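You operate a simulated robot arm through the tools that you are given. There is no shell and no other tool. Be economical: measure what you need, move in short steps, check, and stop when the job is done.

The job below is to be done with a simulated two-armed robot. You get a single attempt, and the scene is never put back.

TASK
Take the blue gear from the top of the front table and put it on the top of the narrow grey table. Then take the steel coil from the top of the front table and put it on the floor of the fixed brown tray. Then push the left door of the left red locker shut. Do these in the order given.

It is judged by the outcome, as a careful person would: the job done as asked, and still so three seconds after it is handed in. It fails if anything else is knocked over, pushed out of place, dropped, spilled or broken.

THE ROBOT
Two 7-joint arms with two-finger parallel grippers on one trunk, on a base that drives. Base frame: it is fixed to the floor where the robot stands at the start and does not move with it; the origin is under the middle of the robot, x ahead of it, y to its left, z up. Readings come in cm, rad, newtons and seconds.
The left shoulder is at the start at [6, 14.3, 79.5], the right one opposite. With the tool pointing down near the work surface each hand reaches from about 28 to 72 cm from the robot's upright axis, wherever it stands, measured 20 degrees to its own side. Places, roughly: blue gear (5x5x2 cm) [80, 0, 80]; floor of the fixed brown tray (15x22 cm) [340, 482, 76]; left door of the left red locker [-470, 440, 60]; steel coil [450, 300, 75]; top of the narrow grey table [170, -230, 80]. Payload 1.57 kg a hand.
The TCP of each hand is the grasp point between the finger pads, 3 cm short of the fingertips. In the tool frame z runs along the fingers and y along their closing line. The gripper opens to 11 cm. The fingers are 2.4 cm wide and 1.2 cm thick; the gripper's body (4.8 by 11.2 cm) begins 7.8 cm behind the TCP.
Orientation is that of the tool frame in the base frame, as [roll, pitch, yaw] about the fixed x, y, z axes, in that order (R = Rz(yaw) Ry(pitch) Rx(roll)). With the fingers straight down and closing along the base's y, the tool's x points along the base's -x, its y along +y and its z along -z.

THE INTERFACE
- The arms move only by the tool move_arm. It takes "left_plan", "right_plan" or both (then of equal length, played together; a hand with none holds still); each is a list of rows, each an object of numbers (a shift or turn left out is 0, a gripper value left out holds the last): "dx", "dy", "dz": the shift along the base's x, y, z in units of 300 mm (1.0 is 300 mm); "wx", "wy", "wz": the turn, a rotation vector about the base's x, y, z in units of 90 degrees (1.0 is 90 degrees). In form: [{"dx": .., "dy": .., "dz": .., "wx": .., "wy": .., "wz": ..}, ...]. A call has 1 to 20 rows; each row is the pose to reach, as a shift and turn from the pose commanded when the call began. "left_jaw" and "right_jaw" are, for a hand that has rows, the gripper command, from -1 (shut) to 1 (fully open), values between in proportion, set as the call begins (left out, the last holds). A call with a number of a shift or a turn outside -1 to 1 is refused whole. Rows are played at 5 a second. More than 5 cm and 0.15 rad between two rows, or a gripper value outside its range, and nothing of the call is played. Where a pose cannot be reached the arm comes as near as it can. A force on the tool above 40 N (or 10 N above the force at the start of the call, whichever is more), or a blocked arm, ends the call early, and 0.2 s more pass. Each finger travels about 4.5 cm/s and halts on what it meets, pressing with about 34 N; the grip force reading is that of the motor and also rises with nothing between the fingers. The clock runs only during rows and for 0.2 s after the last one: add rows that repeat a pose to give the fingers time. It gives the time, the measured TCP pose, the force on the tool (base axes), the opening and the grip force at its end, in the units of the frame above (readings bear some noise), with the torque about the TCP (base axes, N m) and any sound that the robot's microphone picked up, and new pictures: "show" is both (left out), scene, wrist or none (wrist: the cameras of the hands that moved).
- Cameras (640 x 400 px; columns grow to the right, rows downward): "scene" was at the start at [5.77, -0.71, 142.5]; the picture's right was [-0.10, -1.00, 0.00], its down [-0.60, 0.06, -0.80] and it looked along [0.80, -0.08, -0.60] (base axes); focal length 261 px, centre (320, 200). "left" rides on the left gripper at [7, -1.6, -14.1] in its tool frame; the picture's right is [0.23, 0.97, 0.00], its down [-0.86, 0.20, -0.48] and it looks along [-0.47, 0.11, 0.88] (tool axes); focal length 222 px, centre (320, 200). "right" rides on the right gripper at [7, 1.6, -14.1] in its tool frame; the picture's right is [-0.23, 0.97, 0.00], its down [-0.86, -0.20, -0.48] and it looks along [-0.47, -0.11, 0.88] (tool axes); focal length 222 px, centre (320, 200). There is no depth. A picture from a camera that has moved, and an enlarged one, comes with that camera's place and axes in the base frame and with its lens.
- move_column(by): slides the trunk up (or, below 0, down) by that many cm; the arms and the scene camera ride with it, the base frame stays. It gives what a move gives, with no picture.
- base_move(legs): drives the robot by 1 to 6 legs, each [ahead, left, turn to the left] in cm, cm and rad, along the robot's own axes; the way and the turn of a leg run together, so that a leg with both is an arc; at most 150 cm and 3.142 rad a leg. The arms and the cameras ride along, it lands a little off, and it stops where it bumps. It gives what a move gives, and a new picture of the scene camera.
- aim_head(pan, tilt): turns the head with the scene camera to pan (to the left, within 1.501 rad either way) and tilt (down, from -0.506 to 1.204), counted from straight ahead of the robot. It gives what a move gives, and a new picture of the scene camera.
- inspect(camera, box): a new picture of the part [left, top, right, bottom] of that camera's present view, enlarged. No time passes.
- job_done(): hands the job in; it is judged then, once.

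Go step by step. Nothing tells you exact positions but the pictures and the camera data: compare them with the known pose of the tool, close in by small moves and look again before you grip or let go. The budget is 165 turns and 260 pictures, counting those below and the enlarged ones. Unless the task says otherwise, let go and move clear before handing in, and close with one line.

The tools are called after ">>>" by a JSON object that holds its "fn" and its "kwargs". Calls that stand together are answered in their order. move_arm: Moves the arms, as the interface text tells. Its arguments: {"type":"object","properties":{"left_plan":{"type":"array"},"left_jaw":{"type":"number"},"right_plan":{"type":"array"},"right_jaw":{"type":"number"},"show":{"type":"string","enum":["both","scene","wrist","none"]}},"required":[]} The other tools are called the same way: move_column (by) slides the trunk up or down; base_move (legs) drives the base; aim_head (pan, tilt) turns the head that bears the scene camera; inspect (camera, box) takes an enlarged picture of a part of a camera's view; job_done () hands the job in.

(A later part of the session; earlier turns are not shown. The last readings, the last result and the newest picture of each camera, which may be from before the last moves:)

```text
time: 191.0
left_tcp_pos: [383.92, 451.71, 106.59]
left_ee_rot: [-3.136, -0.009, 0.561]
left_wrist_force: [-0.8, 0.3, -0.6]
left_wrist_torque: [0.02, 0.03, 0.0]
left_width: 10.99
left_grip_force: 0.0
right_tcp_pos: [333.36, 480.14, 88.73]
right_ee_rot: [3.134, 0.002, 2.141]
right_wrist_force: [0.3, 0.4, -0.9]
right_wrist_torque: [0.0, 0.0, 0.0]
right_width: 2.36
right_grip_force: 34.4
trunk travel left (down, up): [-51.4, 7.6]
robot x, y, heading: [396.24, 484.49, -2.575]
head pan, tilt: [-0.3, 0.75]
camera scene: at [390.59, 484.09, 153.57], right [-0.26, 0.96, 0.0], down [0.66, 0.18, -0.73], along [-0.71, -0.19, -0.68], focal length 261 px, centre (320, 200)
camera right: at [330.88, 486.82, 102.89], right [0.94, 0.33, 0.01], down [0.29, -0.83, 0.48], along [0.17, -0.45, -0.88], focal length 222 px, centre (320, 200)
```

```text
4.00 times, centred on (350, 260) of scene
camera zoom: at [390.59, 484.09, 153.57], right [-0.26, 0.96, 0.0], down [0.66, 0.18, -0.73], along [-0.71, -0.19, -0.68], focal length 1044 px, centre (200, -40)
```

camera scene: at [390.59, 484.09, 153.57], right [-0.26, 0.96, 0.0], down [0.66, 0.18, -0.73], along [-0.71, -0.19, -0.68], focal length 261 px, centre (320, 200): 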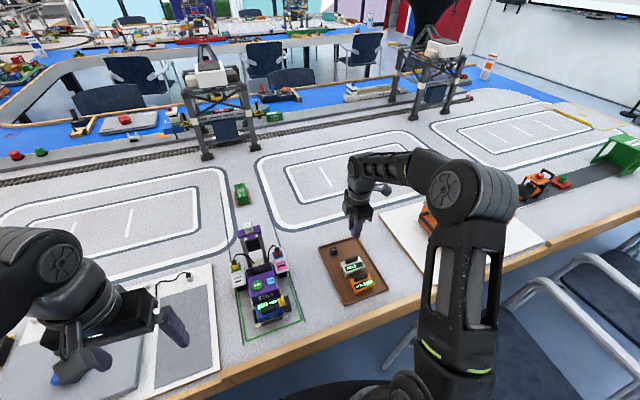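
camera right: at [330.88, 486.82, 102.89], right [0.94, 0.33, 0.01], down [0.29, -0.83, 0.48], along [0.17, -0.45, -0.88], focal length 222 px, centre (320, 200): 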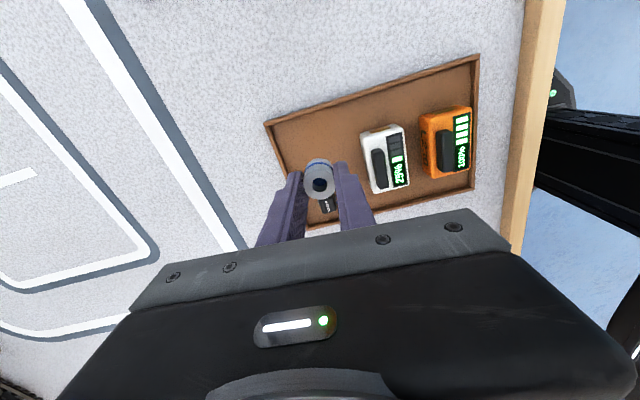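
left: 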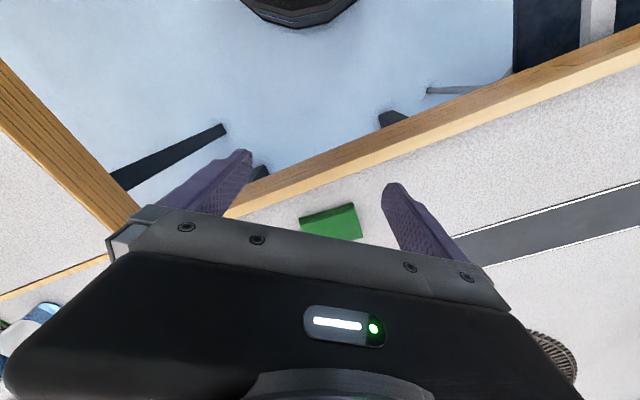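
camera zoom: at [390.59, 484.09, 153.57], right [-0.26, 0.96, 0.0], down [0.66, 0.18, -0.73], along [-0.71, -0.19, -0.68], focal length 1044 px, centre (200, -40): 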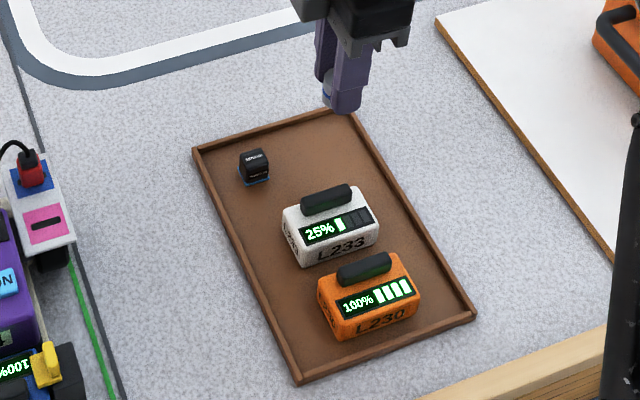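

The spot below is free on all sides. Lowering to z 81.5, then finely to contact.

>>> {"fn": "move_arm", "kwargs": {"right_plan": [{"dz": -0.09}, {"dz": -0.17}, {"dz": -0.24}, {"dz": -0.24}], "show": "none"}}

>>> {"fn": "move_arm", "kwargs": {"right_plan": [{"dz": -0.01}, {"dz": -0.02}, {"dz": -0.03}, {"dz": -0.03}], "show": "wrist"}}

>>> {"fn": "inspect", "kwargs": {"camera": "scene", "box": [320, 225, 400, 295]}}

```text
time: 192.0
left_tcp_pos: [384.05, 451.75, 106.55]
left_ee_rot: [-3.136, -0.012, 0.561]
left_wrist_force: [0.6, 0.4, 0.5]
left_wrist_torque: [-0.02, 0.01, -0.02]
left_width: 10.98
left_grip_force: 0.0
right_tcp_pos: [333.5, 480.21, 81.53]
right_ee_rot: [3.135, 0.002, 2.14]
right_wrist_force: [-0.7, 0.2, -1.8]
right_wrist_torque: [0.0, -0.01, 0.0]
right_width: 2.37
right_grip_force: 33.6
trunk travel left (down, up): [-51.4, 7.6]
robot x, y, heading: [396.08, 484.52, -2.58]
head pan, tilt: [-0.3, 0.75]
```

```text
time: 193.0
left_tcp_pos: [383.81, 451.71, 106.51]
left_ee_rot: [-3.136, -0.009, 0.562]
left_wrist_force: [1.0, -0.3, -0.5]
left_wrist_torque: [0.02, 0.01, -0.03]
left_width: 10.98
left_grip_force: 0.1
right_tcp_pos: [333.34, 480.1, 80.58]
right_ee_rot: [3.135, 0.002, 2.138]
right_wrist_force: [0.7, -1.1, 0.2]
right_wrist_torque: [0.01, -0.01, 0.03]
right_width: 2.33
right_grip_force: 33.7
trunk travel left (down, up): [-51.4, 7.6]
robot x, y, heading: [395.81, 484.79, -2.572]
head pan, tilt: [-0.3, 0.75]
camera right: at [330.8, 486.79, 94.8], right [0.94, 0.33, 0.01], down [0.29, -0.83, 0.48], along [0.17, -0.45, -0.88], focal length 222 px, centre (320, 200)
```

right: 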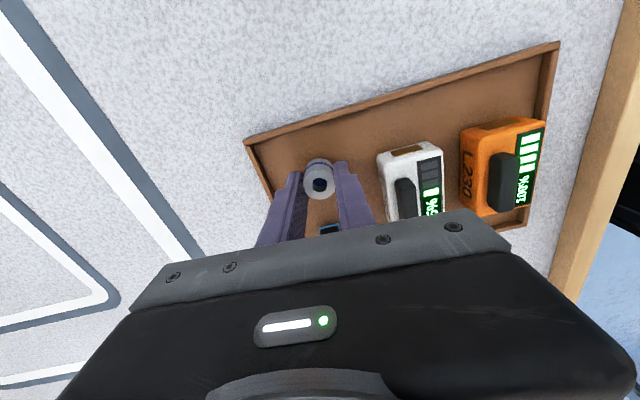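

```text
5.71 times, centred on (360, 260) of scene
camera zoom: at [390.57, 484.09, 153.56], right [-0.26, 0.96, 0.0], down [0.66, 0.18, -0.73], along [-0.71, -0.19, -0.68], focal length 1492 px, centre (91, -143)
```

zoom: 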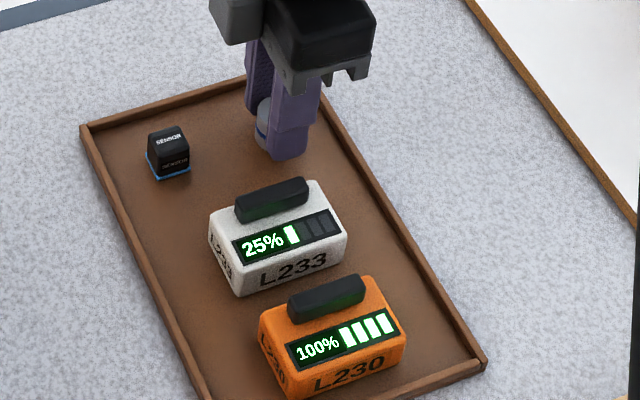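

Not yet touching. A few more fine steps down.

>>> {"fn": "move_arm", "kwargs": {"right_plan": [{"dz": -0.008}, {"dz": -0.016}, {"dz": -0.024}, {"dz": -0.024}], "show": "none"}}

```text
time: 194.0
left_tcp_pos: [383.96, 451.68, 106.64]
left_ee_rot: [-3.136, -0.009, 0.56]
left_wrist_force: [0.0, -0.2, 0.3]
left_wrist_torque: [0.0, 0.01, 0.01]
left_width: 11.04
left_grip_force: 0.1
right_tcp_pos: [333.33, 480.24, 80.11]
right_ee_rot: [3.138, 0.002, 2.14]
right_wrist_force: [0.3, 0.8, 9.7]
right_wrist_torque: [0.07, -0.04, 0.0]
right_width: 2.33
right_grip_force: 34.1
trunk travel left (down, up): [-51.4, 7.6]
robot x, y, heading: [395.9, 484.55, -2.578]
head pan, tilt: [-0.3, 0.75]
```

Contact at 10 N: the coil rests on the tray floor. I open gently and lift away.

>>> {"fn": "move_arm", "kwargs": {"right_plan": [{"dz": 0.004}, {"dz": 0.004}, {"dz": 0.004}, {"dz": 0.004}], "right_jaw": -0.25, "show": "none"}}

>>> {"fn": "move_arm", "kwargs": {"right_plan": [{"dz": 0.03}, {"dz": 0.08}, {"dz": 0.2}, {"dz": 0.34}, {"dz": 0.48}, {"dz": 0.62}, {"dz": 0.75}, {"dz": 0.75}], "show": "wrist"}}

>>> {"fn": "inspect", "kwargs": {"camera": "scene", "box": [320, 225, 400, 295]}}

```text
time: 195.0
left_tcp_pos: [383.87, 451.69, 106.5]
left_ee_rot: [-3.136, -0.011, 0.56]
left_wrist_force: [0.3, -0.7, 0.6]
left_wrist_torque: [-0.02, 0.0, 0.02]
left_width: 11.0
left_grip_force: 0.1
right_tcp_pos: [333.28, 480.22, 80.04]
right_ee_rot: [3.134, 0.003, 2.14]
right_wrist_force: [0.2, -0.2, -0.5]
right_wrist_torque: [0.02, 0.0, 0.01]
right_width: 4.13
right_grip_force: 0.1
trunk travel left (down, up): [-51.4, 7.6]
robot x, y, heading: [395.7, 484.48, -2.57]
head pan, tilt: [-0.3, 0.75]
```

```text
time: 196.8
left_tcp_pos: [383.98, 451.77, 106.45]
left_ee_rot: [-3.137, -0.011, 0.561]
left_wrist_force: [0.0, -0.7, 0.3]
left_wrist_torque: [0.04, 0.01, 0.0]
left_width: 11.02
left_grip_force: 0.1
right_tcp_pos: [333.31, 480.16, 102.57]
right_ee_rot: [3.133, 0.001, 2.14]
right_wrist_force: [0.4, -0.4, -0.3]
right_wrist_torque: [-0.02, -0.02, 0.0]
right_width: 4.11
right_grip_force: 0.0
trunk travel left (down, up): [-51.4, 7.6]
robot x, y, heading: [396.12, 484.52, -2.578]
head pan, tilt: [-0.3, 0.75]
camera right: at [330.82, 486.79, 116.65], right [0.94, 0.33, 0.01], down [0.29, -0.83, 0.48], along [0.17, -0.45, -0.88], focal length 222 px, centre (320, 200)
```

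right: 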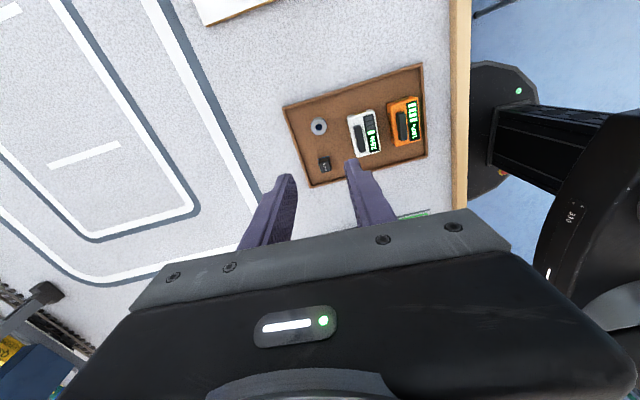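

```text
5.71 times, centred on (360, 260) of scene
camera zoom: at [390.55, 484.09, 153.56], right [-0.26, 0.96, 0.0], down [0.66, 0.18, -0.73], along [-0.71, -0.19, -0.68], focal length 1492 px, centre (91, -143)
```

zoom: 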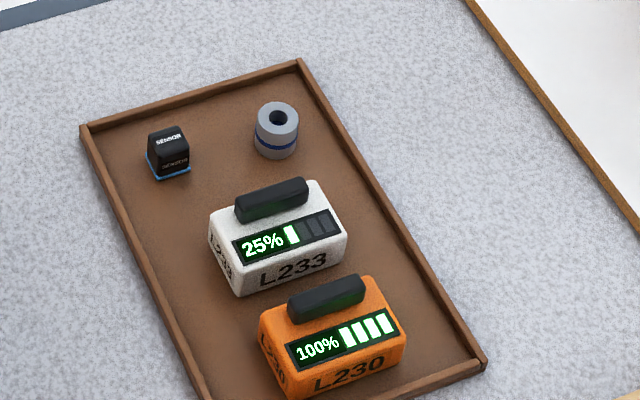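

The coil stands on the tray floor. Now I back out from between the chairs, turn right and look for the way to the red lockers.

>>> {"fn": "base_move", "kwargs": {"legs": [[-85, 5, 0], [0, 0, -1.55]]}}

>>> {"fn": "aim_head", "kwargs": {"pan": 0.2, "tilt": 0.3}}

```text
time: 205.1
left_tcp_pos: [437.67, 537.56, 106.61]
left_ee_rot: [-3.137, -0.01, -0.988]
left_wrist_force: [0.1, -0.4, 0.0]
left_wrist_torque: [-0.02, 0.0, 0.0]
left_width: 10.98
left_grip_force: 0.1
right_tcp_pos: [464.72, 588.76, 102.4]
right_ee_rot: [3.134, 0.003, 0.589]
right_wrist_force: [0.5, -0.2, 0.1]
right_wrist_torque: [0.02, 0.03, 0.0]
right_width: 4.13
right_grip_force: 0.1
trunk travel left (down, up): [-51.4, 7.6]
robot x, y, heading: [470.69, 526.25, 2.154]
head pan, tilt: [-0.3, 0.75]
camera scene: at [470.16, 531.81, 153.56], right [0.96, 0.28, 0.0], down [0.19, -0.65, -0.73], along [-0.21, 0.7, -0.68], focal length 261 px, centre (320, 200)
```

scene: 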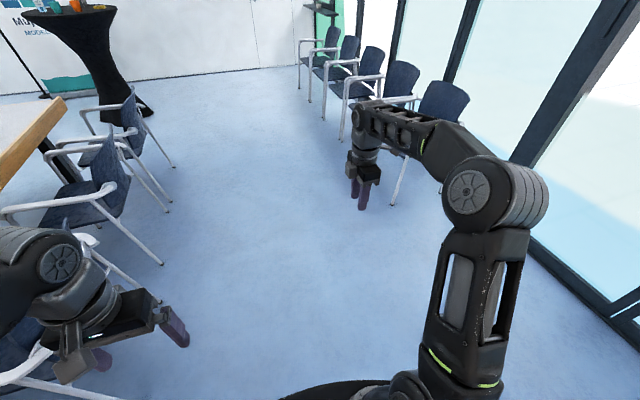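

```text
time: 206.0
left_tcp_pos: [437.71, 537.47, 106.47]
left_ee_rot: [-3.137, -0.011, -0.988]
left_wrist_force: [-0.2, -0.9, 0.3]
left_wrist_torque: [-0.01, 0.0, 0.01]
left_width: 10.98
left_grip_force: 0.1
right_tcp_pos: [464.94, 588.67, 102.48]
right_ee_rot: [3.134, 0.003, 0.589]
right_wrist_force: [0.3, -0.3, -0.2]
right_wrist_torque: [0.0, -0.03, 0.0]
right_width: 4.15
right_grip_force: 0.1
trunk travel left (down, up): [-51.4, 7.6]
robot x, y, heading: [470.8, 526.13, 2.165]
head pan, tilt: [0.201, 0.3]
camera scene: at [465.89, 530.44, 157.59], right [0.7, 0.71, 0.0], down [0.21, -0.21, -0.95], along [-0.68, 0.67, -0.3], focal length 261 px, centre (320, 200)
```

scene: 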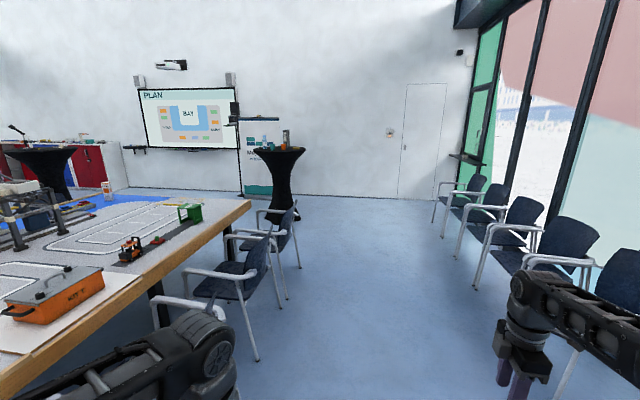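

The aisle between the chairs is clear. I drive along it and look again before rounding the table end.

>>> {"fn": "base_move", "kwargs": {"legs": [[120, -8, 0], [120, -8, 0]]}}

>>> {"fn": "aim_head", "kwargs": {"pan": 0.7, "tilt": 0.35}}

```text
time: 217.8
left_tcp_pos: [317.82, 745.86, 106.52]
left_ee_rot: [-3.135, -0.01, -0.992]
left_wrist_force: [0.0, -0.1, -0.2]
left_wrist_torque: [0.0, -0.02, 0.03]
left_width: 10.97
left_grip_force: 0.0
right_tcp_pos: [345.23, 797.08, 102.48]
right_ee_rot: [3.133, 0.001, 0.587]
right_wrist_force: [0.2, 0.0, 0.1]
right_wrist_torque: [-0.01, -0.02, 0.04]
right_width: 4.16
right_grip_force: 0.0
trunk travel left (down, up): [-51.4, 7.6]
robot x, y, heading: [350.65, 734.29, 2.158]
head pan, tilt: [0.201, 0.3]
camera scene: at [346.07, 738.79, 157.6], right [0.71, 0.71, 0.0], down [0.21, -0.21, -0.96], along [-0.68, 0.67, -0.3], focal length 261 px, centre (320, 200)
```

scene: 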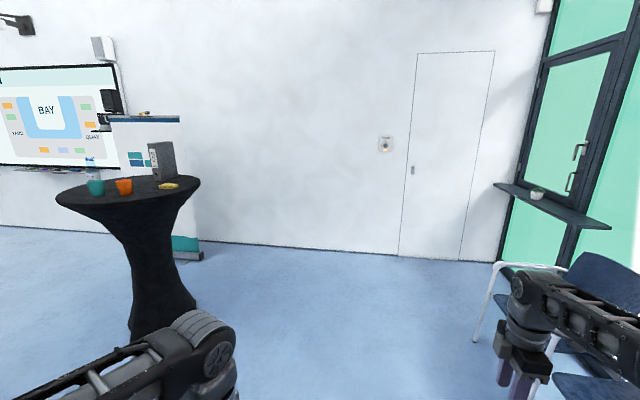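

```text
time: 218.7
left_tcp_pos: [317.9, 745.88, 106.56]
left_ee_rot: [-3.137, -0.011, -0.991]
left_wrist_force: [0.1, 0.3, -0.5]
left_wrist_torque: [-0.01, -0.01, 0.0]
left_width: 11.02
left_grip_force: 0.0
right_tcp_pos: [345.27, 797.05, 102.53]
right_ee_rot: [3.134, 0.001, 0.588]
right_wrist_force: [0.0, -0.2, -0.2]
right_wrist_torque: [0.05, -0.02, 0.02]
right_width: 4.14
right_grip_force: 0.2
trunk travel left (down, up): [-51.4, 7.6]
robot x, y, heading: [350.98, 734.29, 2.157]
head pan, tilt: [0.7, 0.351]
camera scene: at [343.77, 734.78, 157.13], right [0.28, 0.96, 0.0], down [0.33, -0.1, -0.94], along [-0.9, 0.26, -0.34], focal length 261 px, centre (320, 200)
```

scene: 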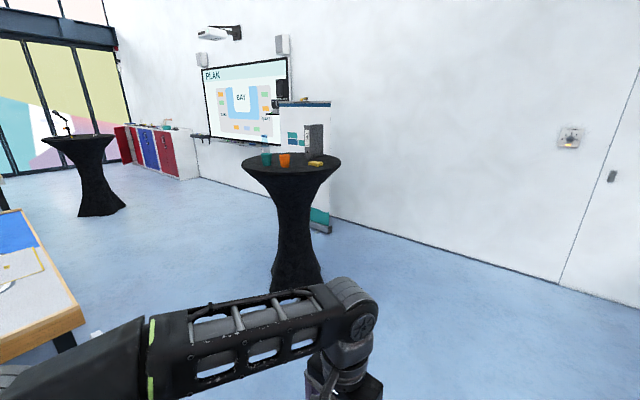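

The passage between the table's end and the standing table is about 95 cm, enough if I hug the table side. I fold the right hand in, turn left and thread through.

>>> {"fn": "move_arm", "kwargs": {"right_plan": [{"dx": -0.03, "dy": -0.13}, {"dx": -0.06, "dy": -0.27}, {"dx": -0.09, "dy": -0.4}, {"dx": -0.12, "dy": -0.54}, {"dx": -0.15, "dy": -0.67}, {"dx": -0.18, "dy": -0.8}, {"dx": -0.18, "dy": -0.8}], "right_jaw": -1, "show": "none"}}

>>> {"fn": "base_move", "kwargs": {"legs": [[0, 0, 1.706], [66, -68, 0]]}}

>>> {"fn": "aim_head", "kwargs": {"pan": -0.2, "tilt": 0.5}}

```text
time: 220.3
left_tcp_pos: [317.9, 745.99, 106.55]
left_ee_rot: [-3.136, -0.009, -0.992]
left_wrist_force: [-0.9, -1.0, -0.2]
left_wrist_torque: [-0.01, -0.02, -0.01]
left_width: 11.0
left_grip_force: 0.1
right_tcp_pos: [340.06, 773.15, 102.56]
right_ee_rot: [3.133, 0.002, 0.588]
right_wrist_force: [-0.4, 0.2, 0.0]
right_wrist_torque: [0.0, 0.01, -0.03]
right_width: 0.03
right_grip_force: 21.1
trunk travel left (down, up): [-51.4, 7.6]
robot x, y, heading: [350.87, 734.7, 2.159]
head pan, tilt: [0.7, 0.351]
```

```text
time: 229.4
left_tcp_pos: [250.2, 708.83, 106.52]
left_ee_rot: [-3.135, -0.011, 0.71]
left_wrist_force: [0.0, 0.7, -0.1]
left_wrist_torque: [-0.03, 0.02, -0.04]
left_width: 11.0
left_grip_force: 0.1
right_tcp_pos: [220.34, 727.1, 102.43]
right_ee_rot: [3.133, 0.002, 2.291]
right_wrist_force: [0.1, -0.2, -0.3]
right_wrist_torque: [-0.06, -0.02, 0.01]
right_width: 0.0
right_grip_force: 21.4
trunk travel left (down, up): [-51.4, 7.6]
robot x, y, heading: [257.16, 742.86, -2.428]
head pan, tilt: [0.7, 0.351]
camera scene: at [257.97, 735.9, 157.13], right [-0.99, 0.15, 0.0], down [0.05, 0.34, -0.94], along [-0.14, -0.93, -0.34], focal length 261 px, centre (320, 200)
```

scene: 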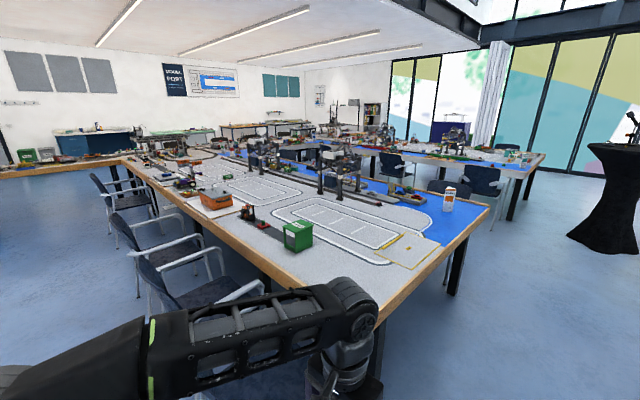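

```text
time: 230.6
left_tcp_pos: [250.13, 708.77, 106.62]
left_ee_rot: [-3.136, -0.01, 0.71]
left_wrist_force: [-0.4, 0.4, -0.2]
left_wrist_torque: [-0.02, 0.03, 0.0]
left_width: 11.03
left_grip_force: 0.1
right_tcp_pos: [220.23, 727.27, 102.49]
right_ee_rot: [3.134, 0.003, 2.291]
right_wrist_force: [-0.5, -0.1, -0.6]
right_wrist_torque: [0.0, 0.01, -0.01]
right_width: 0.0
right_grip_force: 21.1
trunk travel left (down, up): [-51.4, 7.6]
robot x, y, heading: [257.0, 742.85, -2.428]
head pan, tilt: [-0.201, 0.499]
camera scene: at [251.54, 740.6, 155.76], right [-0.49, 0.87, 0.0], down [0.42, 0.24, -0.88], along [-0.76, -0.43, -0.48], focal length 261 px, centre (320, 200)
```

scene: 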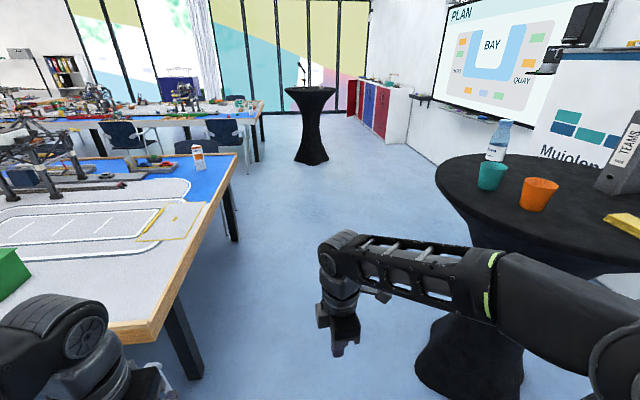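

Clear view: I raise the trunk a little more and shift 5 cm to the left so my right elbow clears the standing table, then drive through toward the lockers.

>>> {"fn": "move_column", "kwargs": {"by": 7}}

>>> {"fn": "base_move", "kwargs": {"legs": [[25, 6, 0], [110, 0, 0]]}}

```text
time: 231.6
left_tcp_pos: [250.01, 708.72, 113.45]
left_ee_rot: [-3.136, -0.01, 0.709]
left_wrist_force: [-0.2, -0.4, 0.1]
left_wrist_torque: [0.01, 0.02, -0.01]
left_width: 10.98
left_grip_force: 0.0
right_tcp_pos: [220.2, 727.04, 109.47]
right_ee_rot: [3.135, 0.001, 2.289]
right_wrist_force: [-0.2, 0.1, 0.4]
right_wrist_torque: [0.01, 0.03, 0.0]
right_width: 0.0
right_grip_force: 21.4
trunk travel left (down, up): [-58.4, 0.6]
robot x, y, heading: [257.36, 743.28, -2.43]
head pan, tilt: [-0.201, 0.499]
```

```text
time: 238.7
left_tcp_pos: [152.84, 615.8, 113.59]
left_ee_rot: [-3.135, -0.011, 0.716]
left_wrist_force: [0.1, -0.8, 0.4]
left_wrist_torque: [0.01, -0.01, 0.01]
left_width: 11.0
left_grip_force: 0.1
right_tcp_pos: [122.75, 633.93, 109.49]
right_ee_rot: [3.133, 0.002, 2.292]
right_wrist_force: [-0.4, -0.2, -0.8]
right_wrist_torque: [0.02, 0.01, -0.01]
right_width: 0.0
right_grip_force: 21.7
trunk travel left (down, up): [-58.4, 0.6]
robot x, y, heading: [159.65, 649.97, -2.424]
head pan, tilt: [-0.201, 0.499]
camera scene: at [154.09, 647.61, 162.76], right [-0.5, 0.87, 0.0], down [0.42, 0.24, -0.88], along [-0.76, -0.44, -0.48], focal length 261 px, centre (320, 200)
```

scene: 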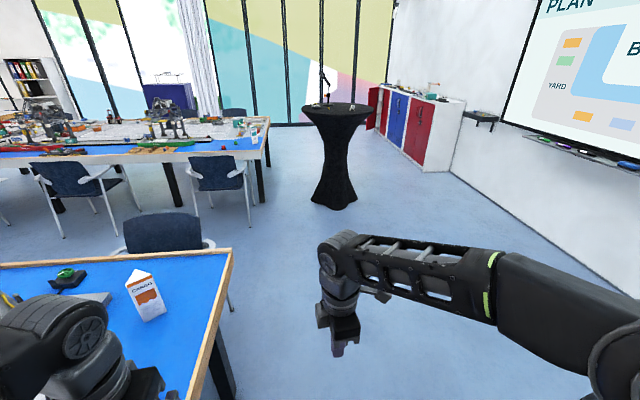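

Through. I continue diagonally past the second standing table, keeping well to its right, toward the lockers.

>>> {"fn": "base_move", "kwargs": {"legs": [[94, -54, 0], [94, -54, 0], [94, -54, 0]]}}

```text
time: 254.6
left_tcp_pos: [-165.94, 553.68, 113.56]
left_ee_rot: [-3.137, -0.011, 0.707]
left_wrist_force: [0.3, -0.3, 0.1]
left_wrist_torque: [0.0, -0.02, 0.0]
left_width: 11.0
left_grip_force: 0.1
right_tcp_pos: [-195.79, 572.18, 109.56]
right_ee_rot: [3.132, 0.002, 2.288]
right_wrist_force: [-0.7, 0.1, 0.2]
right_wrist_torque: [0.0, -0.05, 0.01]
right_width: 0.0
right_grip_force: 21.4
trunk travel left (down, up): [-58.4, 0.6]
robot x, y, heading: [-159.08, 588.06, -2.424]
head pan, tilt: [-0.201, 0.499]
camera scene: at [-164.53, 585.58, 162.76], right [-0.49, 0.87, 0.0], down [0.42, 0.23, -0.88], along [-0.76, -0.43, -0.48], focal length 261 px, centre (320, 200)
```

scene: 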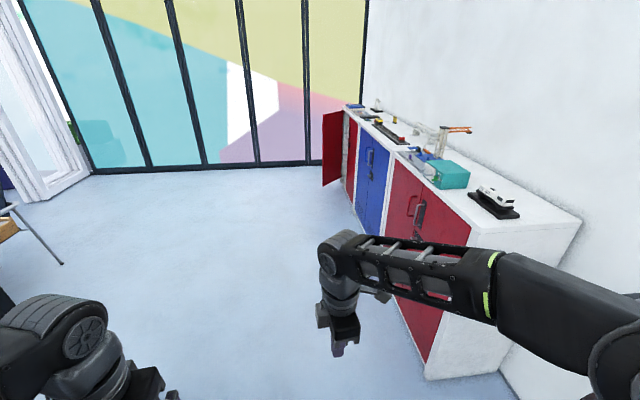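

I see the left red locker's left door standing open toward the room, near the window wall. I drive to open floor in front of it for a closer look.

>>> {"fn": "base_move", "kwargs": {"legs": [[115, 30, 0], [115, 15, 0]]}}

>>> {"fn": "aim_head", "kwargs": {"pan": -0.5, "tilt": 0.6}}

```text
time: 266.1
left_tcp_pos: [-309.43, 369.06, 113.6]
left_ee_rot: [-3.136, -0.011, 0.709]
left_wrist_force: [-0.1, 0.4, 0.0]
left_wrist_torque: [0.01, -0.02, -0.04]
left_width: 10.97
left_grip_force: 0.1
right_tcp_pos: [-339.29, 387.44, 109.5]
right_ee_rot: [3.132, 0.001, 2.288]
right_wrist_force: [0.0, 1.2, 0.0]
right_wrist_torque: [0.02, -0.02, 0.02]
right_width: 0.01
right_grip_force: 21.5
trunk travel left (down, up): [-58.4, 0.6]
robot x, y, heading: [-302.65, 403.32, -2.426]
head pan, tilt: [-0.201, 0.499]
camera scene: at [-308.05, 400.91, 162.76], right [-0.49, 0.87, 0.0], down [0.42, 0.24, -0.88], along [-0.76, -0.43, -0.48], focal length 261 px, centre (320, 200)
```

scene: 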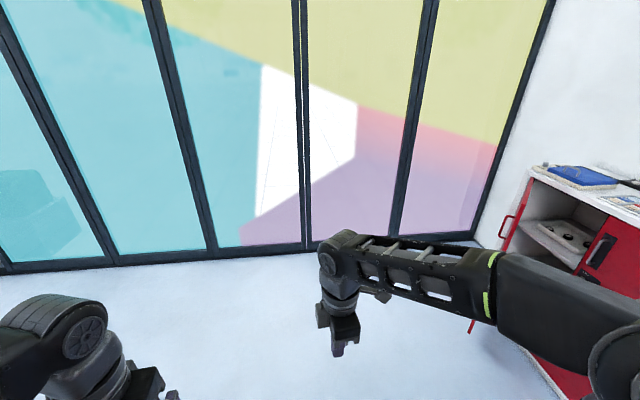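

```text
time: 266.9
left_tcp_pos: [-309.41, 369.11, 113.61]
left_ee_rot: [-3.136, -0.009, 0.709]
left_wrist_force: [0.4, 0.1, -0.4]
left_wrist_torque: [-0.01, 0.0, 0.02]
left_width: 11.01
left_grip_force: 0.0
right_tcp_pos: [-339.3, 387.47, 109.63]
right_ee_rot: [3.135, 0.003, 2.287]
right_wrist_force: [0.3, 0.2, -0.6]
right_wrist_torque: [0.01, 0.0, -0.02]
right_width: 0.02
right_grip_force: 21.3
trunk travel left (down, up): [-58.4, 0.6]
robot x, y, heading: [-302.0, 403.57, -2.424]
head pan, tilt: [-0.499, 0.6]
camera scene: at [-308.74, 403.51, 161.85], right [-0.21, 0.98, 0.0], down [0.55, 0.12, -0.83], along [-0.81, -0.18, -0.56], focal length 261 px, centre (320, 200)
```

scene: 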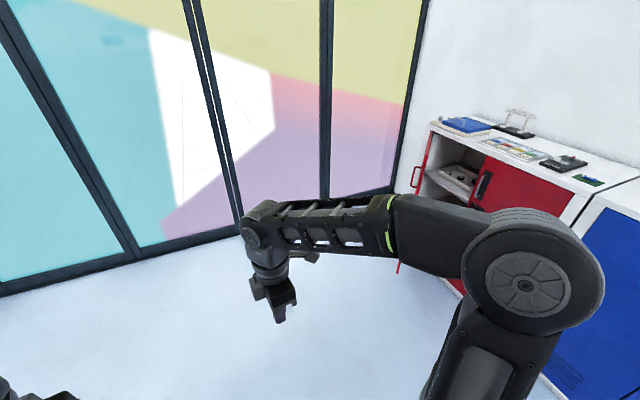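

The arm blocks the view; I turn right to face the locker.

>>> {"fn": "base_move", "kwargs": {"legs": [[0, 0, -0.88]]}}

>>> {"fn": "aim_head", "kwargs": {"pan": 0.0, "tilt": 0.55}}

>>> {"fn": "inspect", "kwargs": {"camera": "scene", "box": [200, 80, 440, 230]}}

```text
time: 269.6
left_tcp_pos: [-333.24, 386.88, 113.6]
left_ee_rot: [-3.138, -0.009, -0.172]
left_wrist_force: [-0.2, -0.2, 0.0]
left_wrist_torque: [-0.01, 0.03, -0.03]
left_width: 11.01
left_grip_force: 0.1
right_tcp_pos: [-338.2, 421.77, 109.42]
right_ee_rot: [3.134, 0.002, 1.408]
right_wrist_force: [0.7, 0.2, -0.3]
right_wrist_torque: [0.01, 0.03, 0.0]
right_width: 0.01
right_grip_force: 21.1
trunk travel left (down, up): [-58.4, 0.6]
robot x, y, heading: [-302.25, 403.54, 2.976]
head pan, tilt: [-0.499, 0.6]
camera scene: at [-306.37, 408.42, 161.85], right [0.62, 0.79, 0.0], down [0.45, -0.35, -0.83], along [-0.65, 0.51, -0.56], focal length 261 px, centre (320, 200)
```

scene: 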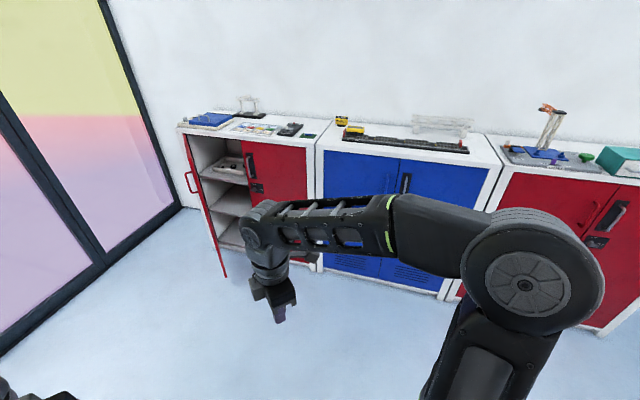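

```text
time: 270.5
left_tcp_pos: [-333.32, 386.89, 113.61]
left_ee_rot: [-3.137, -0.01, -0.172]
left_wrist_force: [0.0, -0.6, -0.8]
left_wrist_torque: [0.03, -0.02, -0.01]
left_width: 10.99
left_grip_force: 0.1
right_tcp_pos: [-338.19, 421.53, 109.48]
right_ee_rot: [3.134, -0.001, 1.41]
right_wrist_force: [-0.4, -1.4, 0.8]
right_wrist_torque: [0.02, 0.01, 0.01]
right_width: 0.0
right_grip_force: 21.9
trunk travel left (down, up): [-58.4, 0.6]
robot x, y, heading: [-302.09, 403.26, 2.98]
head pan, tilt: [0.0, 0.55]
camera scene: at [-308.27, 404.44, 162.3], right [0.16, 0.99, 0.0], down [0.52, -0.09, -0.85], along [-0.84, 0.14, -0.52], focal length 261 px, centre (320, 200)
```

scene: 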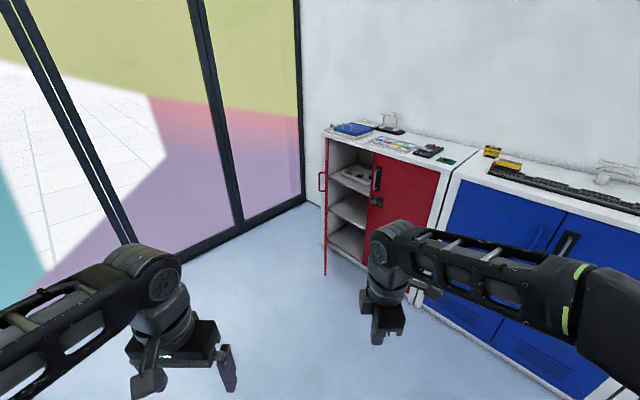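

```text
2.67 times, centred on (320, 155) of scene
camera zoom: at [-308.27, 404.44, 162.3], right [0.16, 0.99, 0.0], down [0.52, -0.09, -0.85], along [-0.84, 0.14, -0.52], focal length 696 px, centre (320, 320)
```

zoom: 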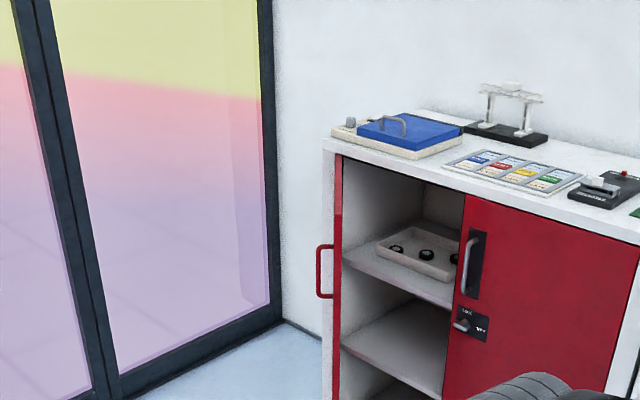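

The door is open about 50°, hinge at about [-491, 439], free edge at about [-447, 431]. I turn to face the locker squarely and move to a stand in front and left of the door.

>>> {"fn": "base_move", "kwargs": {"legs": [[0, 0, -0.766], [55, 126, 0]]}}

>>> {"fn": "aim_head", "kwargs": {"pan": 0.0, "tilt": 0.85}}

```text
time: 279.4
left_tcp_pos: [-469.73, 380.3, 113.53]
left_ee_rot: [-3.135, -0.01, -0.923]
left_wrist_force: [-0.4, -0.1, -0.4]
left_wrist_torque: [-0.01, 0.0, -0.01]
left_width: 10.98
left_grip_force: 0.1
right_tcp_pos: [-449.66, 409.01, 109.53]
right_ee_rot: [3.133, 0.003, 0.655]
right_wrist_force: [0.2, 0.0, 0.3]
right_wrist_torque: [-0.03, 0.0, -0.04]
right_width: 0.0
right_grip_force: 21.5
trunk travel left (down, up): [-58.4, 0.6]
robot x, y, heading: [-435.83, 371.1, 2.223]
head pan, tilt: [0.0, 0.55]
camera scene: at [-439.6, 376.14, 162.3], right [0.79, 0.61, 0.0], down [0.32, -0.41, -0.85], along [-0.52, 0.68, -0.52], focal length 261 px, centre (320, 200)
```

scene: 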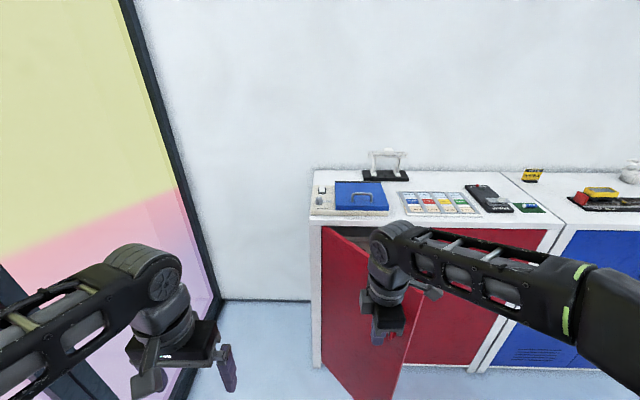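

```text
time: 280.2
left_tcp_pos: [-469.76, 380.4, 113.6]
left_ee_rot: [-3.139, -0.009, -0.923]
left_wrist_force: [0.7, 0.6, 0.4]
left_wrist_torque: [-0.02, -0.01, 0.02]
left_width: 11.03
left_grip_force: 0.1
right_tcp_pos: [-449.67, 409.15, 109.49]
right_ee_rot: [3.134, 0.002, 0.656]
right_wrist_force: [-0.6, 0.0, -0.5]
right_wrist_torque: [-0.01, 0.03, -0.01]
right_width: 0.0
right_grip_force: 21.2
trunk travel left (down, up): [-58.4, 0.6]
robot x, y, heading: [-435.95, 371.17, 2.228]
head pan, tilt: [0.0, 0.85]
camera scene: at [-438.86, 375.23, 159.77], right [0.79, 0.61, 0.0], down [0.46, -0.6, -0.66], along [-0.4, 0.52, -0.75], focal length 261 px, centre (320, 200)
```

scene: 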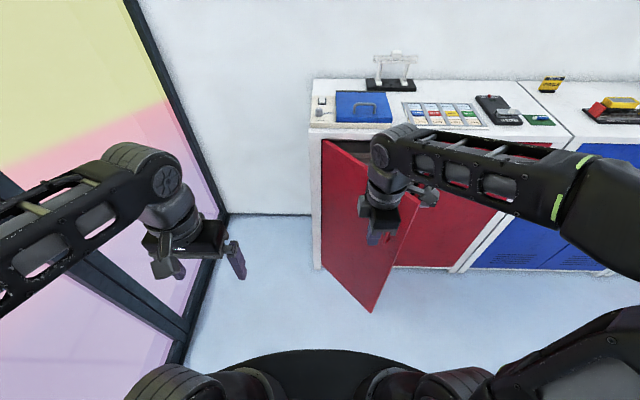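

Door: hinge [-486, 438], free edge [-447, 434], open about 43°. I extend the right hand slightly and lower the trunk so that the gripper's body will meet the middle of the door.

>>> {"fn": "move_arm", "kwargs": {"right_plan": [{"dx": -0.08, "dy": 0.1}, {"dx": -0.14, "dy": 0.19}, {"dx": -0.14, "dy": 0.19}], "show": "none"}}

>>> {"fn": "move_column", "kwargs": {"by": -42}}

>>> {"fn": "aim_head", "kwargs": {"pan": 0.0, "tilt": 0.7}}

```text
time: 281.0
left_tcp_pos: [-469.75, 380.49, 113.56]
left_ee_rot: [-3.136, -0.011, -0.924]
left_wrist_force: [-0.5, -0.5, 0.5]
left_wrist_torque: [-0.03, 0.0, -0.01]
left_width: 11.02
left_grip_force: 0.0
right_tcp_pos: [-453.8, 414.82, 109.43]
right_ee_rot: [3.136, 0.002, 0.656]
right_wrist_force: [0.7, 0.5, -0.4]
right_wrist_torque: [-0.01, 0.04, 0.0]
right_width: 0.02
right_grip_force: 21.2
trunk travel left (down, up): [-58.4, 0.6]
robot x, y, heading: [-436.0, 371.15, 2.229]
head pan, tilt: [0.0, 0.85]
```

```text
refused: -42 is not a number from -40 to 40
```

```text
time: 281.7
left_tcp_pos: [-469.73, 380.33, 113.55]
left_ee_rot: [-3.138, -0.009, -0.924]
left_wrist_force: [0.0, 0.1, 0.7]
left_wrist_torque: [0.01, 0.0, 0.04]
left_width: 11.01
left_grip_force: 0.0
right_tcp_pos: [-453.75, 414.82, 109.51]
right_ee_rot: [3.136, 0.001, 0.657]
right_wrist_force: [-0.4, 0.5, 0.3]
right_wrist_torque: [0.0, -0.02, -0.02]
right_width: 0.03
right_grip_force: 21.6
trunk travel left (down, up): [-58.4, 0.6]
robot x, y, heading: [-435.77, 371.24, 2.224]
head pan, tilt: [0.0, 0.7]
camera scene: at [-439.27, 375.76, 160.98], right [0.79, 0.61, 0.0], down [0.39, -0.51, -0.76], along [-0.47, 0.61, -0.64], focal length 261 px, centre (320, 200)
```

scene: 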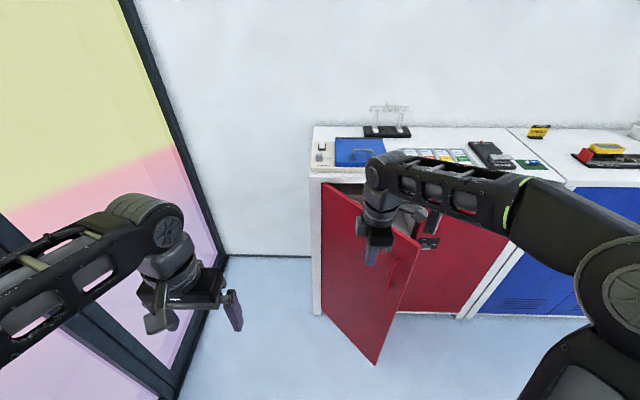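

>>> {"fn": "move_column", "kwargs": {"by": -38}}

>>> {"fn": "aim_head", "kwargs": {"pan": -0.1, "tilt": 0.6}}

```text
time: 285.3
left_tcp_pos: [-469.79, 380.32, 75.56]
left_ee_rot: [-3.137, -0.008, -0.923]
left_wrist_force: [-1.0, 0.8, 0.7]
left_wrist_torque: [0.02, -0.02, 0.0]
left_width: 10.99
left_grip_force: 0.0
right_tcp_pos: [-453.81, 414.86, 71.45]
right_ee_rot: [3.135, 0.001, 0.657]
right_wrist_force: [0.6, -0.5, 0.1]
right_wrist_torque: [0.0, -0.01, -0.01]
right_width: 0.01
right_grip_force: 21.2
trunk travel left (down, up): [-20.4, 38.6]
robot x, y, heading: [-436.05, 371.21, 2.227]
head pan, tilt: [0.0, 0.7]
```

```text
time: 286.0
left_tcp_pos: [-469.75, 380.37, 75.62]
left_ee_rot: [-3.137, -0.01, -0.923]
left_wrist_force: [0.0, -0.1, -0.1]
left_wrist_torque: [0.02, -0.01, -0.02]
left_width: 10.99
left_grip_force: 0.1
right_tcp_pos: [-453.9, 414.73, 71.43]
right_ee_rot: [3.135, 0.001, 0.657]
right_wrist_force: [-0.3, -0.3, 0.0]
right_wrist_torque: [-0.03, 0.01, -0.02]
right_width: 0.02
right_grip_force: 21.0
trunk travel left (down, up): [-20.4, 38.6]
robot x, y, heading: [-436.16, 371.7, 2.225]
head pan, tilt: [-0.099, 0.6]
camera scene: at [-438.76, 376.53, 123.85], right [0.85, 0.53, 0.0], down [0.3, -0.48, -0.82], along [-0.43, 0.7, -0.57], focal length 261 px, centre (320, 200)
```

scene: 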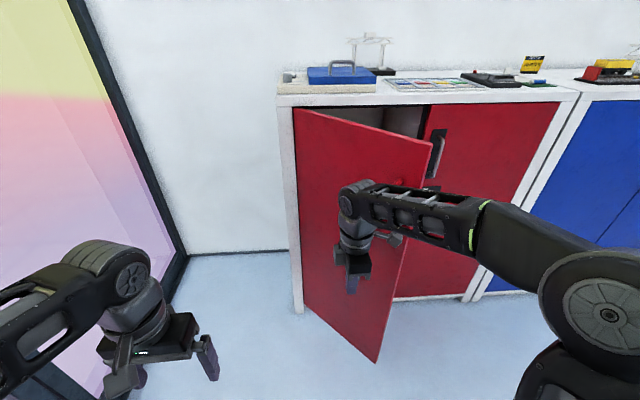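

The hand is in front of the door's outer face, well below its top edge. I drive gently so that it swings the door shut, half way first.

>>> {"fn": "base_move", "kwargs": {"legs": [[18, -12, 0]]}}

```text
time: 287.6
left_tcp_pos: [-470.8, 400.17, 75.62]
left_ee_rot: [-3.136, -0.009, -0.928]
left_wrist_force: [0.1, 0.6, 0.3]
left_wrist_torque: [-0.02, 0.0, -0.03]
left_width: 10.98
left_grip_force: 0.0
right_tcp_pos: [-454.36, 434.77, 71.5]
right_ee_rot: [3.131, -0.001, 0.643]
right_wrist_force: [5.0, -0.1, -1.1]
right_wrist_torque: [-0.03, 0.87, -0.18]
right_width: 0.0
right_grip_force: 21.4
trunk travel left (down, up): [-20.4, 38.6]
robot x, y, heading: [-437.47, 390.78, 2.219]
head pan, tilt: [-0.099, 0.6]
stopped in leg 1: the robot was blocked; the commanded pose is now the measured one
camera scene: at [-439.91, 396.22, 123.85], right [0.85, 0.52, 0.0], down [0.3, -0.48, -0.83], along [-0.43, 0.7, -0.56], focal length 261 px, centre (320, 200)
```

scene: 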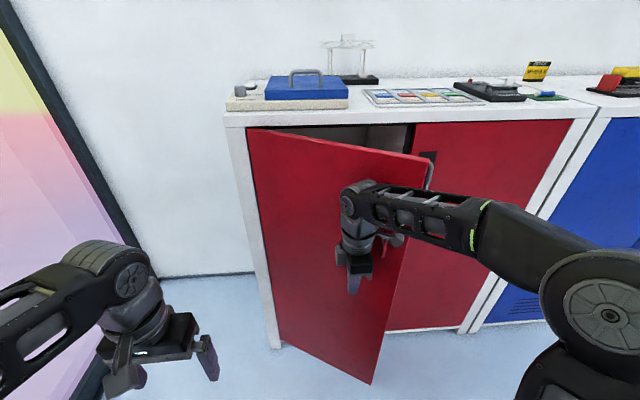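

The door has swung about 10 cm further. I continue pushing with the arm.

>>> {"fn": "move_arm", "kwargs": {"right_plan": [{"dx": -0.008, "dy": 0.05}, {"dx": -0.016, "dy": 0.1}, {"dx": -0.028, "dy": 0.15}, {"dx": -0.042, "dy": 0.2}, {"dx": -0.058, "dy": 0.25}, {"dx": -0.076, "dy": 0.3}, {"dx": -0.096, "dy": 0.35}, {"dx": -0.118, "dy": 0.4}, {"dx": -0.118, "dy": 0.4}], "show": "scene"}}

```text
time: 288.3
left_tcp_pos: [-470.78, 400.3, 75.62]
left_ee_rot: [-3.136, -0.009, -0.931]
left_wrist_force: [0.5, 0.4, 0.6]
left_wrist_torque: [0.02, -0.01, -0.04]
left_width: 11.0
left_grip_force: 0.1
right_tcp_pos: [-454.39, 438.2, 71.48]
right_ee_rot: [3.125, -0.007, 0.646]
right_wrist_force: [12.8, 2.3, 2.4]
right_wrist_torque: [-0.04, 1.68, -0.42]
right_width: 0.03
right_grip_force: 21.4
trunk travel left (down, up): [-20.4, 38.6]
robot x, y, heading: [-437.43, 390.64, 2.22]
head pan, tilt: [-0.099, 0.6]
stopped in row 3 (right hand): the force on the tool passed its limit at 47 N (the readings are from after the stop); the commanded pose is now the measured one
camera scene: at [-439.73, 396.21, 123.87], right [0.85, 0.52, 0.0], down [0.29, -0.48, -0.83], along [-0.43, 0.7, -0.56], focal length 261 px, centre (320, 200)
```

scene: 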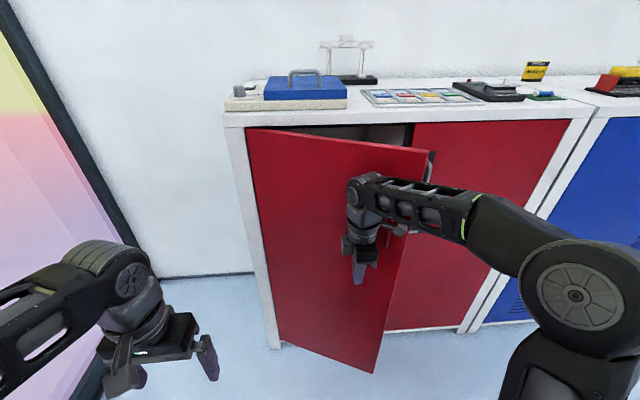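

>>> {"fn": "inspect", "kwargs": {"camera": "scene", "box": [300, 120, 500, 300]}}

>>> {"fn": "inspect", "kwargs": {"camera": "right", "box": [0, 0, 640, 400]}}

```text
2.22 times, centred on (400, 210) of scene
camera zoom: at [-439.73, 396.21, 123.87], right [0.85, 0.52, 0.0], down [0.29, -0.48, -0.83], along [-0.43, 0.7, -0.56], focal length 580 px, centre (142, 178)
```

zoom: 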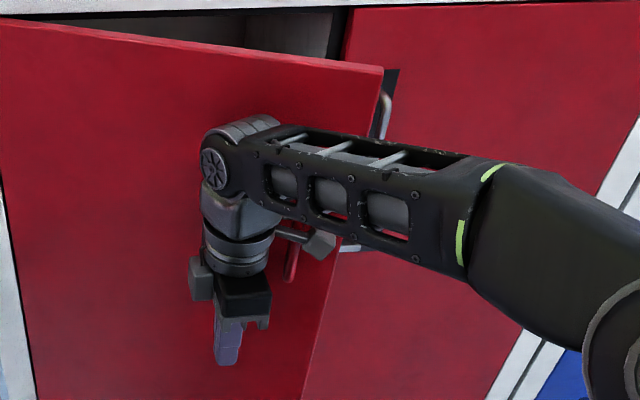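

```text
1.00 times, centred on (320, 200) of right (not enlarged: the box is as wide or as high as the picture)
camera zoom: at [-448.16, 441.19, 85.67], right [0.41, -0.91, 0.02], down [-0.81, -0.35, 0.47], along [-0.42, -0.2, -0.88], focal length 222 px, centre (320, 200)
```

zoom: 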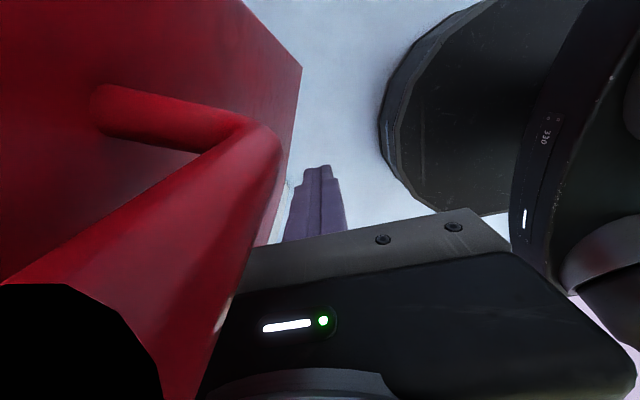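

The door's bar handle is pressing between gripper and wrist camera. I back off, turn the hand so its camera faces me, and push nearer to the hinge side, clear of the handle.

>>> {"fn": "move_arm", "kwargs": {"right_plan": [{"dx": 0.06, "dy": -0.08}, {"dx": 0.12, "dy": -0.16}, {"dx": 0.16, "dy": -0.24, "wz": -0.08}, {"dx": 0.14, "dy": -0.28, "wz": -0.17}, {"dx": 0.1, "dy": -0.31, "wz": -0.26}, {"dx": 0.04, "dy": -0.34, "wz": -0.35}, {"dx": -0.02, "dy": -0.36, "wz": -0.44}, {"dx": -0.04, "dy": -0.36, "wz": -0.53}, {"dx": -0.04, "dy": -0.36, "wz": -0.62}, {"dx": -0.04, "dy": -0.36, "wz": -0.71}, {"dx": -0.04, "dy": -0.36, "wz": -0.8}, {"dx": -0.04, "dy": -0.36, "wz": -0.89}, {"dx": -0.04, "dy": -0.36, "wz": -0.98}, {"dx": -0.04, "dy": -0.36, "wz": -0.98}], "show": "both"}}

```text
time: 291.3
left_tcp_pos: [-470.9, 400.16, 75.64]
left_ee_rot: [-3.136, -0.009, -0.928]
left_wrist_force: [0.2, -0.1, 0.8]
left_wrist_torque: [0.0, -0.02, -0.01]
left_width: 11.0
left_grip_force: 0.1
right_tcp_pos: [-455.96, 427.13, 71.42]
right_ee_rot: [3.121, -0.006, -0.888]
right_wrist_force: [0.0, -0.7, 1.0]
right_wrist_torque: [0.01, 0.0, -0.01]
right_width: 0.0
right_grip_force: 21.3
trunk travel left (down, up): [-20.4, 38.6]
robot x, y, heading: [-437.3, 391.29, 2.218]
head pan, tilt: [-0.099, 0.6]
camera scene: at [-439.91, 396.2, 123.85], right [0.85, 0.52, 0.0], down [0.3, -0.48, -0.83], along [-0.43, 0.7, -0.56], focal length 261 px, centre (320, 200)
camera right: at [-452.65, 420.96, 85.63], right [-0.9, -0.44, 0.02], down [-0.38, 0.8, 0.47], along [-0.22, 0.42, -0.88], focal length 222 px, centre (320, 200)
```

scene: 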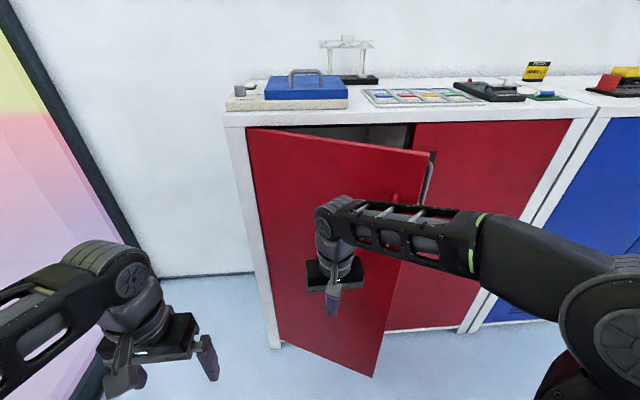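
right: 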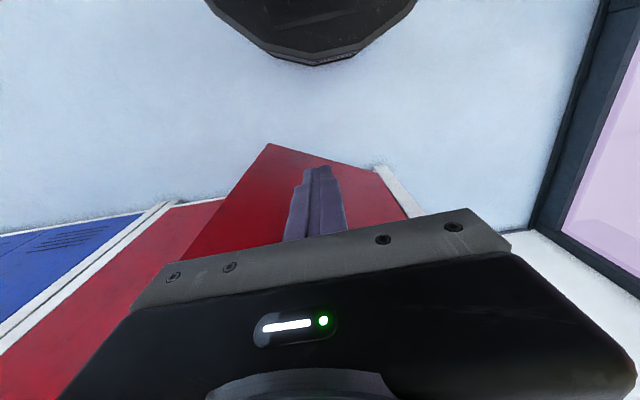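

The hand is now turned and clear of the handle. Pushing again.

>>> {"fn": "move_arm", "kwargs": {"right_plan": [{"dx": 0.0, "dy": 0.07}, {"dx": 0.0, "dy": 0.14}, {"dx": -0.004, "dy": 0.21}, {"dx": -0.01, "dy": 0.28}, {"dx": -0.02, "dy": 0.35}, {"dx": -0.03, "dy": 0.42}, {"dx": -0.045, "dy": 0.49}, {"dx": -0.06, "dy": 0.56}, {"dx": -0.06, "dy": 0.56}], "show": "scene"}}

```text
time: 293.3
left_tcp_pos: [-470.87, 400.33, 75.55]
left_ee_rot: [-3.135, -0.009, -0.929]
left_wrist_force: [0.5, 0.0, -0.1]
left_wrist_torque: [0.0, 0.0, 0.03]
left_width: 10.96
left_grip_force: 0.1
right_tcp_pos: [-457.75, 444.03, 71.45]
right_ee_rot: [3.124, -0.003, -0.887]
right_wrist_force: [-1.0, -0.2, 0.2]
right_wrist_torque: [0.05, -0.03, -0.03]
right_width: 0.0
right_grip_force: 21.3
trunk travel left (down, up): [-20.4, 38.6]
robot x, y, heading: [-437.15, 391.45, 2.22]
head pan, tilt: [-0.099, 0.6]
camera scene: at [-439.91, 396.21, 123.85], right [0.85, 0.52, 0.0], down [0.3, -0.48, -0.82], along [-0.43, 0.7, -0.57], focal length 261 px, centre (320, 200)
```

scene: 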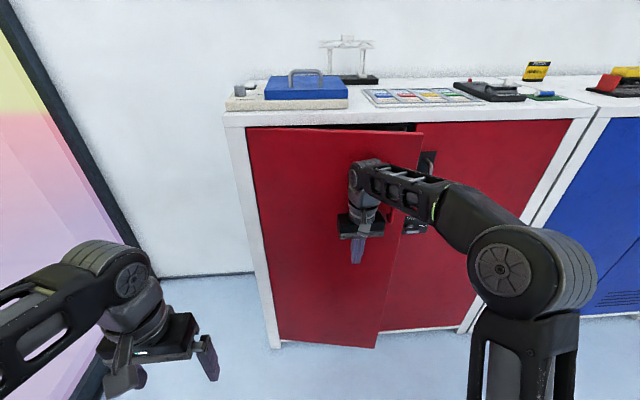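

Nearly shut. I continue along the locker's normal.

>>> {"fn": "move_arm", "kwargs": {"right_plan": [{"dx": -0.025, "dy": 0.05}, {"dx": -0.05, "dy": 0.1}, {"dx": -0.075, "dy": 0.15}, {"dx": -0.1, "dy": 0.2}, {"dx": -0.13, "dy": 0.25}, {"dx": -0.16, "dy": 0.3}, {"dx": -0.16, "dy": 0.3}], "show": "scene"}}

>>> {"fn": "inspect", "kwargs": {"camera": "scene", "box": [220, 100, 480, 360]}}

```text
time: 294.9
left_tcp_pos: [-470.88, 400.23, 75.56]
left_ee_rot: [-3.136, -0.009, -0.928]
left_wrist_force: [-0.7, -1.2, 0.2]
left_wrist_torque: [0.02, 0.02, 0.0]
left_width: 11.01
left_grip_force: 0.0
right_tcp_pos: [-460.76, 450.11, 71.43]
right_ee_rot: [3.123, -0.001, -0.886]
right_wrist_force: [0.6, 0.4, 0.2]
right_wrist_torque: [-0.04, -0.01, -0.01]
right_width: 0.0
right_grip_force: 21.6
right hand out of reach, approached as far as the arm can: row 5, 6, 7
trunk travel left (down, up): [-20.4, 38.6]
robot x, y, heading: [-436.77, 391.01, 2.217]
head pan, tilt: [-0.099, 0.6]
camera scene: at [-439.9, 396.2, 123.85], right [0.85, 0.52, 0.0], down [0.3, -0.48, -0.83], along [-0.43, 0.7, -0.56], focal length 261 px, centre (320, 200)
```

scene: 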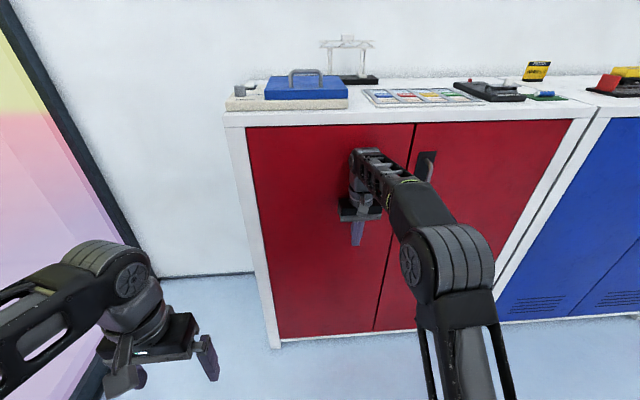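

```text
1.54 times, centred on (350, 230) of scene
camera zoom: at [-439.9, 396.2, 123.85], right [0.85, 0.52, 0.0], down [0.3, -0.48, -0.83], along [-0.43, 0.7, -0.56], focal length 402 px, centre (274, 154)
```

zoom: 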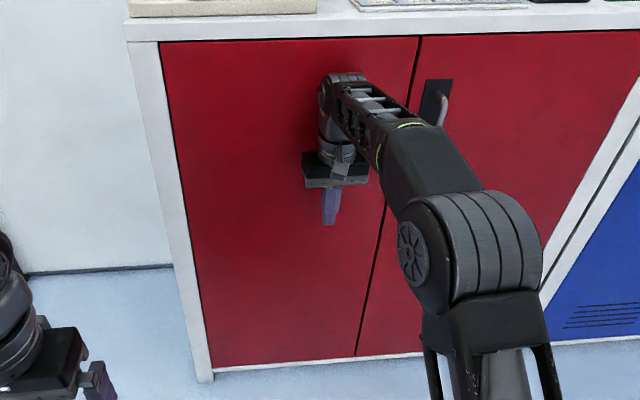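

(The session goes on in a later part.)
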